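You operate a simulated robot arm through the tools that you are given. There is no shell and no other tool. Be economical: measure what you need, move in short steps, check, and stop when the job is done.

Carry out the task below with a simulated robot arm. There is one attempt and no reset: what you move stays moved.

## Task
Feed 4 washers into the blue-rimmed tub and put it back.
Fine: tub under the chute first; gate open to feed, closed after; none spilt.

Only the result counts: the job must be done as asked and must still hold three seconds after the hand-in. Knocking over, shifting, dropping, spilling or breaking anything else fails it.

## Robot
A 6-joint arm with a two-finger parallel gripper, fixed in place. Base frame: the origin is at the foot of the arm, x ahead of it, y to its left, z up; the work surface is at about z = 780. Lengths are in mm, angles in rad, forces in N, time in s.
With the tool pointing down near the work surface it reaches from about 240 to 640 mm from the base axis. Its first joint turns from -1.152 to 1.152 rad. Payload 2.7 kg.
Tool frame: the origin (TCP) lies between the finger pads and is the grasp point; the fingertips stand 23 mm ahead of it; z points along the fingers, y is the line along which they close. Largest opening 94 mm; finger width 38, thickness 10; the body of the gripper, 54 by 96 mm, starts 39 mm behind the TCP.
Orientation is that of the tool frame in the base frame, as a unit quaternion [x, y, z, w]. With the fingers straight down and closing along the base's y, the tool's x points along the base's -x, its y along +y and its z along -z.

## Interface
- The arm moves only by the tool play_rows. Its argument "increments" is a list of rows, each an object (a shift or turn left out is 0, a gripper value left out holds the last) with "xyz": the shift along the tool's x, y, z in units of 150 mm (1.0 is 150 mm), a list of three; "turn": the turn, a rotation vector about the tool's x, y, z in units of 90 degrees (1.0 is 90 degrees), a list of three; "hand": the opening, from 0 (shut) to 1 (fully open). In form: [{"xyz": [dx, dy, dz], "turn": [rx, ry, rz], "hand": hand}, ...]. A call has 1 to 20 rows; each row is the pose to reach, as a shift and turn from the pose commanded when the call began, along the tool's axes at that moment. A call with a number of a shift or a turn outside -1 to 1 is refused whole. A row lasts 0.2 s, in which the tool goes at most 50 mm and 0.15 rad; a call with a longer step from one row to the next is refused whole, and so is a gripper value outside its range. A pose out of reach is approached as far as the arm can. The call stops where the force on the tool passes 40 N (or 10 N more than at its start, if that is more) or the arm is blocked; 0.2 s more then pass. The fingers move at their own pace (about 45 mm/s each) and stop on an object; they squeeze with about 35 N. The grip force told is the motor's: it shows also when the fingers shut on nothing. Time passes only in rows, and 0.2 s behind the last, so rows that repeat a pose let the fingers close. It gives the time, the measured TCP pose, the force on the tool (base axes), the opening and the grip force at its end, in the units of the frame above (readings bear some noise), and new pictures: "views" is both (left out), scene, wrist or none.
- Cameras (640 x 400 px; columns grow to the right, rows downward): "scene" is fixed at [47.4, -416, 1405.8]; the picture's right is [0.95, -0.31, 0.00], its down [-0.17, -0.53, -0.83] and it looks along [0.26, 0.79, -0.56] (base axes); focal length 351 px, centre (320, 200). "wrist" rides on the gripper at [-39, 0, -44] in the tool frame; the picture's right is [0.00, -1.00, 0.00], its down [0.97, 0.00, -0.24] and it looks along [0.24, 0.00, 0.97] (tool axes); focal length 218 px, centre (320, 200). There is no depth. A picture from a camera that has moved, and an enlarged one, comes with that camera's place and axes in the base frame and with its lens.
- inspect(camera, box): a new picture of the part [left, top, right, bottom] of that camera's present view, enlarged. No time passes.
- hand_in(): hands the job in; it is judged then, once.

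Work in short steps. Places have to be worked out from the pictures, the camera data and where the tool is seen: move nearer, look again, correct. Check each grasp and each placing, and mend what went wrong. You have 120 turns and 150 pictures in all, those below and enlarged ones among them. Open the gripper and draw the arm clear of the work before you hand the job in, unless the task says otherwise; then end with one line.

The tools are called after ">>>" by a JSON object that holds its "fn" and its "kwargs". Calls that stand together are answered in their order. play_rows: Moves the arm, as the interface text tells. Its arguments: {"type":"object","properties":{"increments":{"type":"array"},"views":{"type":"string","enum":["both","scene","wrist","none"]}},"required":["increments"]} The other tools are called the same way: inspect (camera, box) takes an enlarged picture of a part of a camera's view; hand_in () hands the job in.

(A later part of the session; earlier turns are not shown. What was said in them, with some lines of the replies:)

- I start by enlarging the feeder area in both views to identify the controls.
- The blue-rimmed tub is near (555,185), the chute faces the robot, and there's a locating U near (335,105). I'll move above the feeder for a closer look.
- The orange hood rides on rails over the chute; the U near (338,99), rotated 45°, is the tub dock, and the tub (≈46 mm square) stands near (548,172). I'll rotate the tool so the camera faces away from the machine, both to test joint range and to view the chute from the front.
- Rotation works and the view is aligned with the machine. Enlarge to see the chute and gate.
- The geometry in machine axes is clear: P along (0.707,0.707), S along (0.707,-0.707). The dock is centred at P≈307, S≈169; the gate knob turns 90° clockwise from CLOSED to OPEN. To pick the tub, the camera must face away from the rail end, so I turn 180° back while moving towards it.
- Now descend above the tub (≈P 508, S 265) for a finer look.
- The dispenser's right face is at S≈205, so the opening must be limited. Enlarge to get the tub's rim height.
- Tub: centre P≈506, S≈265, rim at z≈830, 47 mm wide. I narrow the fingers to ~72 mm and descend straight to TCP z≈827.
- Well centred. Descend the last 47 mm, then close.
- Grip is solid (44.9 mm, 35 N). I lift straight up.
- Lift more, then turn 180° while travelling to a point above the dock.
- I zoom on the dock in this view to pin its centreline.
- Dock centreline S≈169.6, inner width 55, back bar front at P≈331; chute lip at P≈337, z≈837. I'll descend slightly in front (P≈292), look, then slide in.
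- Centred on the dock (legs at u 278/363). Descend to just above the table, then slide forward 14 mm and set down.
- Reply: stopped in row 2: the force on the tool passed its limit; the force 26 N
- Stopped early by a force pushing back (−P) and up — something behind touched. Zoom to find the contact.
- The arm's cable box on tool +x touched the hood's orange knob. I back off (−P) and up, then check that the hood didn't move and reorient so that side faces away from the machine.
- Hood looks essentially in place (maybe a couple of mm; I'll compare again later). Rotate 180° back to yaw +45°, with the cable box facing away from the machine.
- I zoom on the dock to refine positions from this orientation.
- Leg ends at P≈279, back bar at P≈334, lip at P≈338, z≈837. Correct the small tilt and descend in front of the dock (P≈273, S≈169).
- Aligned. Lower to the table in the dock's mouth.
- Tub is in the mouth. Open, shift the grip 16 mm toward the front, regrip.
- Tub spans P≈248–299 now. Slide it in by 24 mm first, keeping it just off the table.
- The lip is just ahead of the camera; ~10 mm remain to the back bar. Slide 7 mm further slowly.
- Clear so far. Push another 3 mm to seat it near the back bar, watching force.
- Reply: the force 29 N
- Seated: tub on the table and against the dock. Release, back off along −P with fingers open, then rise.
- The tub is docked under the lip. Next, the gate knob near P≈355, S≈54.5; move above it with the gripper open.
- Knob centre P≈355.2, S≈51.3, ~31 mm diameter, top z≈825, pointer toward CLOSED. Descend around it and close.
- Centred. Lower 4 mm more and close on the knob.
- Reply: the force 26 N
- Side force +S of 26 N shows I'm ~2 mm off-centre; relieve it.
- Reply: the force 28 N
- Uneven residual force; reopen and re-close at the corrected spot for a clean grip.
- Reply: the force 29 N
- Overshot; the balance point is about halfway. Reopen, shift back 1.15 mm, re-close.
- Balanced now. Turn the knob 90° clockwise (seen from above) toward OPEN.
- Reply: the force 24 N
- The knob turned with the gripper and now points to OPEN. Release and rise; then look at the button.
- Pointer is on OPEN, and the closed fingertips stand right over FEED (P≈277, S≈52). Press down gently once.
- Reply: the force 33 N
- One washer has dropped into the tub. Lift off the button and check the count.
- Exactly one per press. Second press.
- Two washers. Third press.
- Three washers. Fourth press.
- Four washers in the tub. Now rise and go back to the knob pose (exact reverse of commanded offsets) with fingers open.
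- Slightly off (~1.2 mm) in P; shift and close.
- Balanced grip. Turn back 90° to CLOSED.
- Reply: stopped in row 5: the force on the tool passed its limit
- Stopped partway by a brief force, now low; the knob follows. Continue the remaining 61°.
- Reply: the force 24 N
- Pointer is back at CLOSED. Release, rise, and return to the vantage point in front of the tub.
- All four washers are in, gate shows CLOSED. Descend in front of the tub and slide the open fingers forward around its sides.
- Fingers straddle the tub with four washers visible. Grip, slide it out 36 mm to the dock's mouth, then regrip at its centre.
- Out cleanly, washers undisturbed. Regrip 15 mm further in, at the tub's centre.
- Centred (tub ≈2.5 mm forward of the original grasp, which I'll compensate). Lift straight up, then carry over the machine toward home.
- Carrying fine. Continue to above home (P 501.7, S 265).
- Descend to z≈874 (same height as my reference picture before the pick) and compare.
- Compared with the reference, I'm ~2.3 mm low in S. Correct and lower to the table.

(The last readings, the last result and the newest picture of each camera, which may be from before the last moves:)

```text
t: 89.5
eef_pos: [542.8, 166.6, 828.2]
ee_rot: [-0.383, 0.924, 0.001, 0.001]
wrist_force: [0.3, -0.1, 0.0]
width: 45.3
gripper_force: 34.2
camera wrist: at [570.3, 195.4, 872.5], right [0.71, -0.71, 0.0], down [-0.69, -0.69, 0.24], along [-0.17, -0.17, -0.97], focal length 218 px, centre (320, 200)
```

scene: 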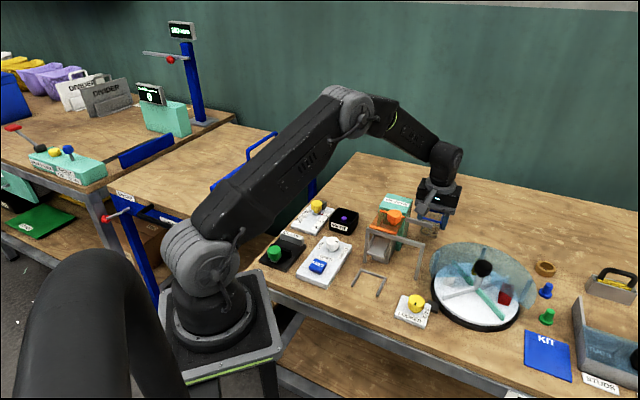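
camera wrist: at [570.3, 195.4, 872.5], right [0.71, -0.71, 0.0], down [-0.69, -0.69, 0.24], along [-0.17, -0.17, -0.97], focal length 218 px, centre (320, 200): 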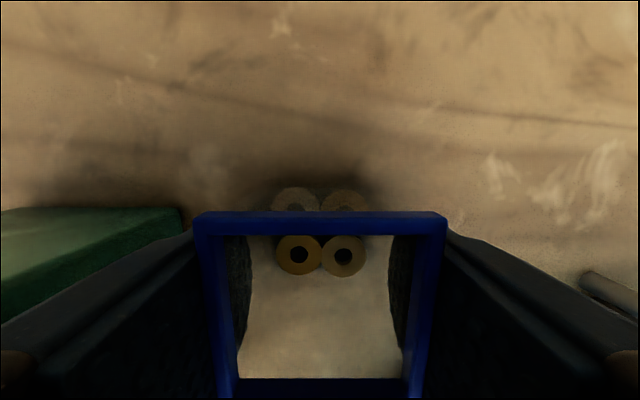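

Matches the reference picture. Lower the last millimetre, release to a moderate opening, and rise straight up.

>>> {"fn": "play_rows", "kwargs": {"increments": [{"xyz": [0, 0, 0.006]}, {"xyz": [0, 0, 0.006]}, {"xyz": [0, 0, 0.006], "hand": 0.7}, {"xyz": [0, 0, 0.006]}, {"xyz": [0, 0, 0.006]}, {"xyz": [0, 0, -0.1]}, {"xyz": [0, 0, -0.32]}, {"xyz": [0, 0, -0.6]}, {"xyz": [0, 0, -0.9]}, {"xyz": [0, 0, -1.0]}, {"xyz": [0, 0, -1.0]}]}}

>>> {"fn": "inspect", "kwargs": {"camera": "wrist", "box": [270, 150, 370, 240]}}

>>> {"fn": "inspect", "kwargs": {"camera": "scene", "box": [400, 205, 460, 265]}}

>>> {"fn": "inspect", "kwargs": {"camera": "scene", "box": [250, 170, 450, 330]}}

```text
t: 91.8
eef_pos: [542.7, 165.2, 978.4]
ee_rot: [-0.384, 0.923, 0.001, 0.002]
wrist_force: [-0.8, 1.0, -0.2]
width: 65.9
gripper_force: 0.0
camera wrist: at [570.7, 193.7, 1021.5], right [0.71, -0.71, 0.0], down [-0.69, -0.69, 0.24], along [-0.17, -0.17, -0.97], focal length 218 px, centre (320, 200)
```

scene: 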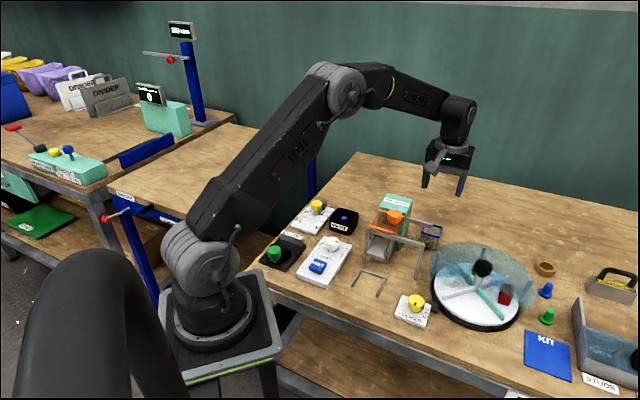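
wrist: 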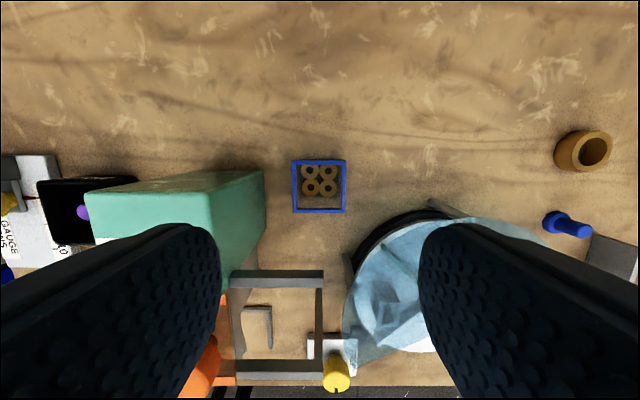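

```text
4.44 times, centred on (320, 195) of wrist
camera zoom: at [570.7, 193.7, 1021.5], right [0.71, -0.71, 0.0], down [-0.69, -0.69, 0.24], along [-0.17, -0.17, -0.97], focal length 970 px, centre (320, 222)
```

zoom: 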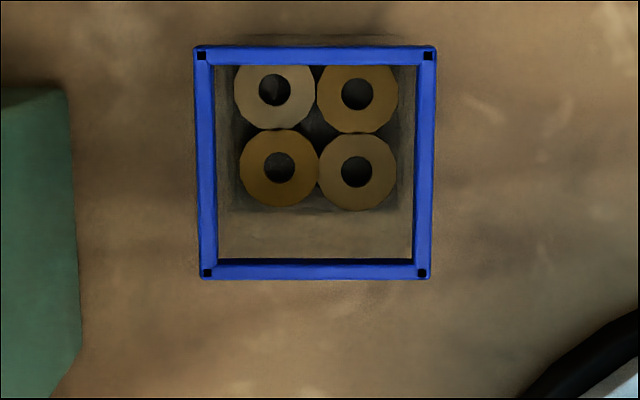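

```text
6.67 times, centred on (430, 235) of scene
camera zoom: at [47.4, -416.0, 1405.8], right [0.95, -0.31, 0.0], down [-0.17, -0.53, -0.83], along [0.26, 0.79, -0.56], focal length 2339 px, centre (-413, -33)
```

zoom: 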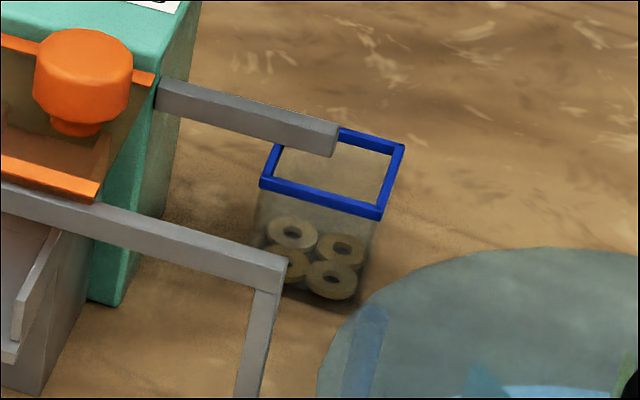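

```text
2.50 times, centred on (350, 250) of scene
camera zoom: at [47.4, -416.0, 1405.8], right [0.95, -0.31, 0.0], down [-0.17, -0.53, -0.83], along [0.26, 0.79, -0.56], focal length 877 px, centre (245, 75)
```

zoom: 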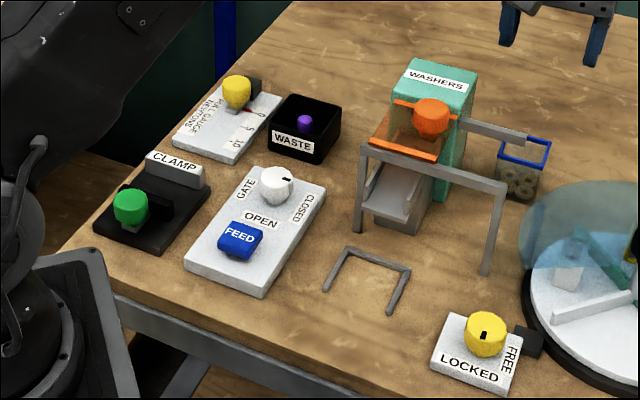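

Tub is back within ~1 mm with four washers, gate closed. The hood was nudged ~2.5 mm (+S) by the earlier contact; I'll gently push its knob back. Move beside the knob with fingers shut.

>>> {"fn": "play_rows", "kwargs": {"increments": [{"xyz": [0.1, 0.02, -0.1], "hand": 0}, {"xyz": [0.3, 0.06, -0.1]}, {"xyz": [0.5, 0.1, -0.1]}, {"xyz": [0.65, 0.14, -0.1]}, {"xyz": [0.67, 0.147, -0.1]}, {"xyz": [0.67, 0.147, -0.1]}]}}

```text
t: 93.2
eef_pos: [454.8, 110.6, 991.3]
ee_rot: [-0.383, 0.924, 0.0, 0.001]
wrist_force: [0.0, 0.8, 0.1]
width: 0.0
gripper_force: 35.5
camera wrist: at [482.6, 138.9, 1036.1], right [0.71, -0.71, 0.0], down [-0.69, -0.69, 0.24], along [-0.17, -0.17, -0.97], focal length 218 px, centre (320, 200)
```

scene: 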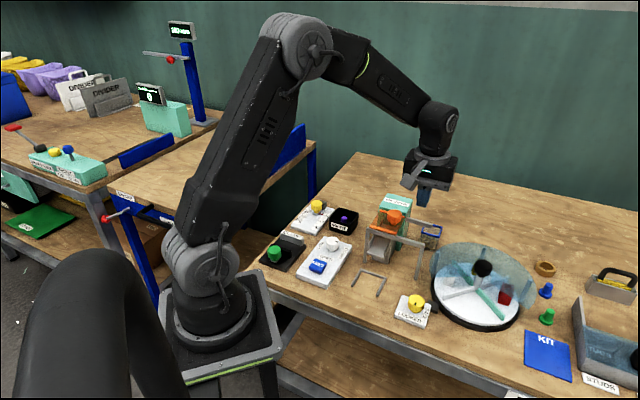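
wrist: 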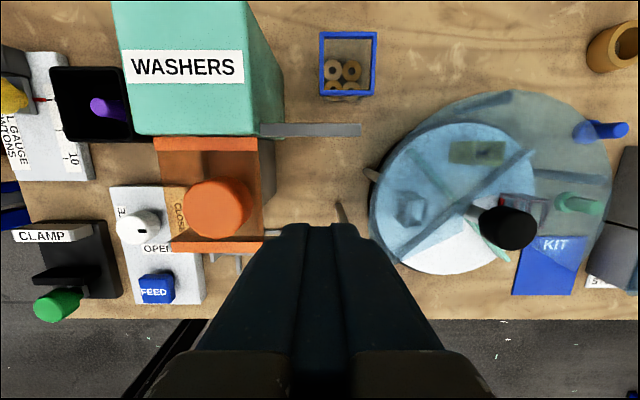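

Knob's right edge is at S≈204.7. Descend beside it and approach to ~8 mm.

>>> {"fn": "play_rows", "kwargs": {"increments": [{"xyz": [-0.02, 0.0, 0.15]}, {"xyz": [-0.02, 0.0, 0.3]}, {"xyz": [-0.02, 0.0, 0.39]}, {"xyz": [-0.02, 0.05, 0.39]}, {"xyz": [-0.02, 0.1, 0.39]}, {"xyz": [-0.02, 0.13, 0.39]}, {"xyz": [-0.02, 0.13, 0.39]}]}}

>>> {"fn": "inspect", "kwargs": {"camera": "scene", "box": [370, 190, 430, 250]}}

```text
t: 94.8
eef_pos: [442.2, 126.3, 935.4]
ee_rot: [-0.383, 0.924, 0.001, 0.002]
wrist_force: [-0.3, 0.0, 0.0]
width: 0.1
gripper_force: 35.5
camera wrist: at [471.1, 155.2, 978.5], right [0.71, -0.71, 0.0], down [-0.69, -0.69, 0.24], along [-0.17, -0.17, -0.97], focal length 218 px, centre (320, 200)
```

scene: 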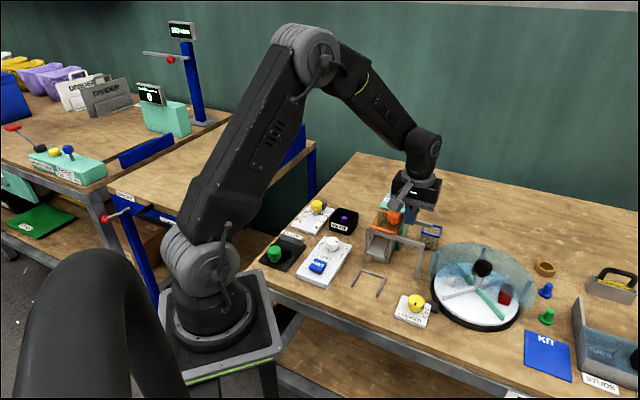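
wrist: 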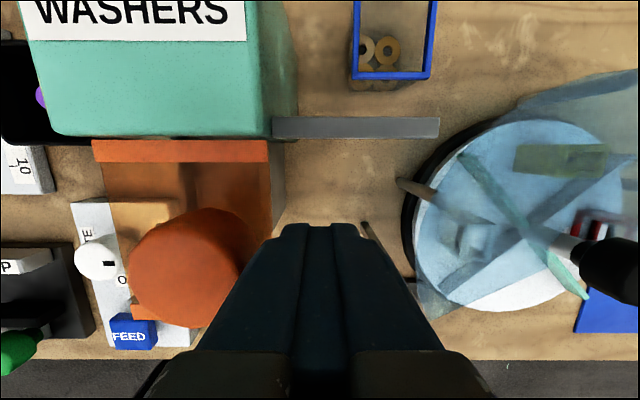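

```text
6.67 times, centred on (400, 220) of scene
camera zoom: at [47.4, -416.0, 1405.8], right [0.95, -0.31, 0.0], down [-0.17, -0.53, -0.83], along [0.26, 0.79, -0.56], focal length 2339 px, centre (-213, 67)
```

zoom: 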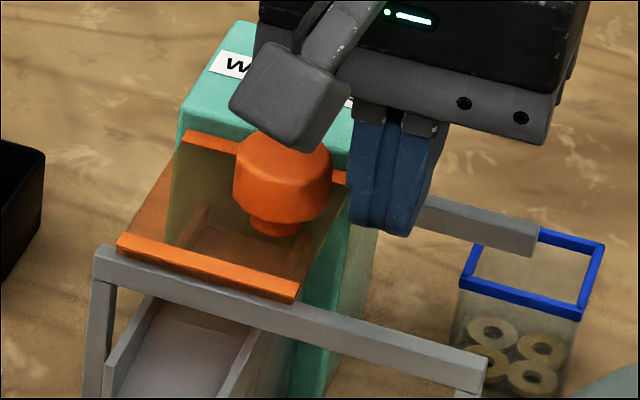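

About 8 mm gap. Creep in until just touching, with force monitored.

>>> {"fn": "play_rows", "kwargs": {"increments": [{"xyz": [0, 0.02, 0]}, {"xyz": [0, 0.04, 0]}, {"xyz": [0, 0.05, 0]}, {"xyz": [0, 0.058, 0]}, {"xyz": [0, 0.064, 0]}, {"xyz": [0, 0.064, 0]}], "views": "none"}}

>>> {"fn": "inspect", "kwargs": {"camera": "scene", "box": [370, 190, 430, 250]}}

```text
t: 96.2
eef_pos: [437.1, 132.2, 936.1]
ee_rot: [-0.384, 0.923, 0.001, 0.001]
wrist_force: [0.9, 0.2, -0.7]
width: 0.0
gripper_force: 34.8
```

```text
6.67 times, centred on (400, 220) of scene
camera zoom: at [47.4, -416.0, 1405.8], right [0.95, -0.31, 0.0], down [-0.17, -0.53, -0.83], along [0.26, 0.79, -0.56], focal length 2339 px, centre (-213, 67)
```

zoom: 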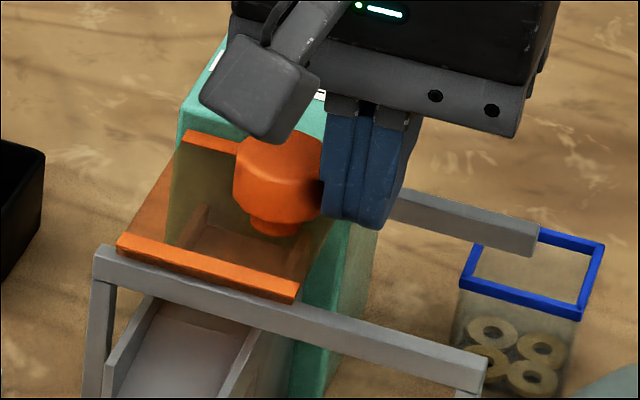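

Nearly touching, hood unmoved. Push 2.5 mm more.

>>> {"fn": "play_rows", "kwargs": {"increments": [{"xyz": [0, 0.006, 0]}, {"xyz": [0, 0.012, 0]}, {"xyz": [0, 0.017, 0]}, {"xyz": [0, 0.017, 0]}], "views": "none"}}

>>> {"fn": "inspect", "kwargs": {"camera": "scene", "box": [370, 190, 430, 250]}}

```text
t: 97.2
eef_pos: [434.6, 135.2, 936.0]
ee_rot: [-0.383, 0.924, 0.001, 0.002]
wrist_force: [-0.7, 0.8, 0.5]
width: 0.2
gripper_force: 35.4
```

```text
6.67 times, centred on (400, 220) of scene
camera zoom: at [47.4, -416.1, 1405.8], right [0.95, -0.31, 0.0], down [-0.17, -0.53, -0.83], along [0.26, 0.79, -0.56], focal length 2339 px, centre (-213, 67)
```

zoom: 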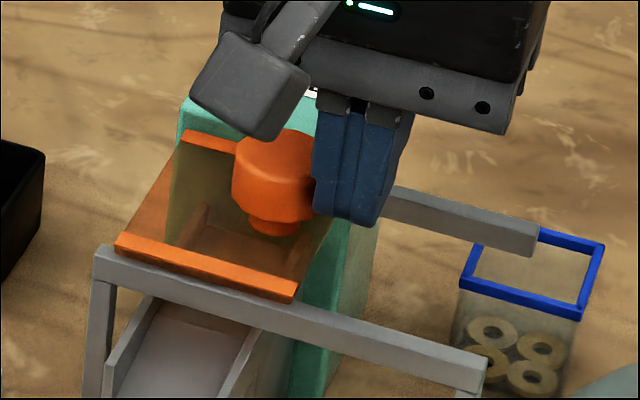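

It has just begun to move (~1 px). Push 1.8 mm more.

>>> {"fn": "play_rows", "kwargs": {"increments": [{"xyz": [0, 0.006, 0]}, {"xyz": [0, 0.012, 0]}, {"xyz": [0, 0.012, 0]}], "views": "none"}}

>>> {"fn": "inspect", "kwargs": {"camera": "scene", "box": [400, 205, 460, 265]}}

```text
t: 98.0
eef_pos: [432.9, 135.3, 934.9]
ee_rot: [-0.383, 0.924, 0.001, 0.002]
wrist_force: [2.2, -3.1, -0.5]
width: 0.0
gripper_force: 34.8
```

```text
6.67 times, centred on (430, 235) of scene
camera zoom: at [47.4, -416.1, 1405.8], right [0.95, -0.31, 0.0], down [-0.17, -0.53, -0.83], along [0.26, 0.79, -0.56], focal length 2339 px, centre (-413, -33)
```

zoom: 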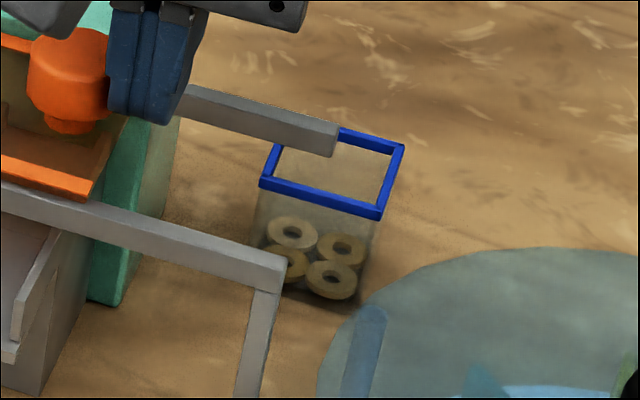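

Hood matches its initial position. Back off, rise and draw the arm clear with the gripper open.

>>> {"fn": "play_rows", "kwargs": {"increments": [{"xyz": [0, -0.05, 0]}, {"xyz": [0, -0.12, 0]}, {"xyz": [0, -0.12, -0.2]}, {"xyz": [0, -0.12, -0.45]}, {"xyz": [0, -0.12, -0.75]}, {"xyz": [0, -0.12, -1.0], "hand": 0.9}, {"xyz": [0.2, -0.12, -1.0]}, {"xyz": [0.4, -0.12, -1.0]}, {"xyz": [0.4, -0.12, -1.0]}, {"xyz": [0.4, -0.12, -1.0]}]}}

>>> {"fn": "inspect", "kwargs": {"camera": "scene", "box": [250, 170, 450, 330]}}

```text
t: 100.2
eef_pos: [402.5, 79.2, 1083.7]
ee_rot: [-0.384, 0.923, 0.001, 0.002]
wrist_force: [0.3, 0.6, -0.5]
width: 84.3
gripper_force: 0.0
camera wrist: at [430.8, 107.9, 1128.3], right [0.71, -0.71, 0.0], down [-0.69, -0.69, 0.24], along [-0.17, -0.17, -0.97], focal length 218 px, centre (320, 200)
```

scene: 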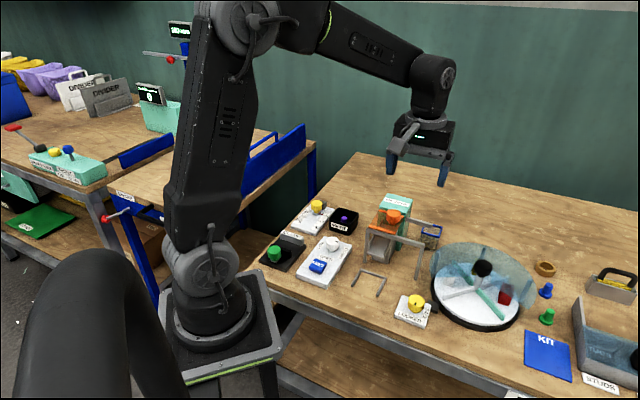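
wrist: 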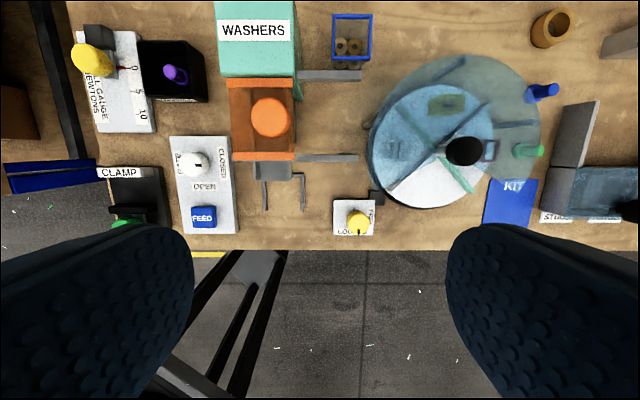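

```text
2.50 times, centred on (350, 250) of scene
camera zoom: at [47.4, -416.0, 1405.8], right [0.95, -0.31, 0.0], down [-0.17, -0.53, -0.83], along [0.26, 0.79, -0.56], focal length 877 px, centre (245, 75)
```

zoom: 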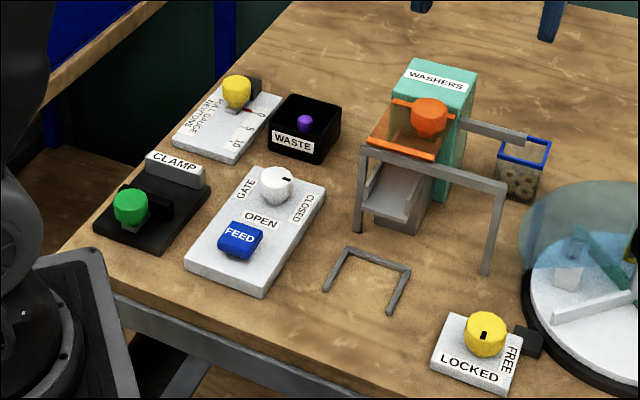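

Everything matches the start, with four washers in the tub at home, the gate closed and the arm clear. Handing in.

>>> {"fn": "hand_in", "kwargs": {}}

```text
The job is handed in.
```

I fed four washers into the blue-rimmed tub under the chute, closed the gate, and put the tub back within about 1 mm of where it started. Nothing spilt; the arm nudged the chute's orange hood about 2.5 mm, and I pushed it back to its starting position before handing in.
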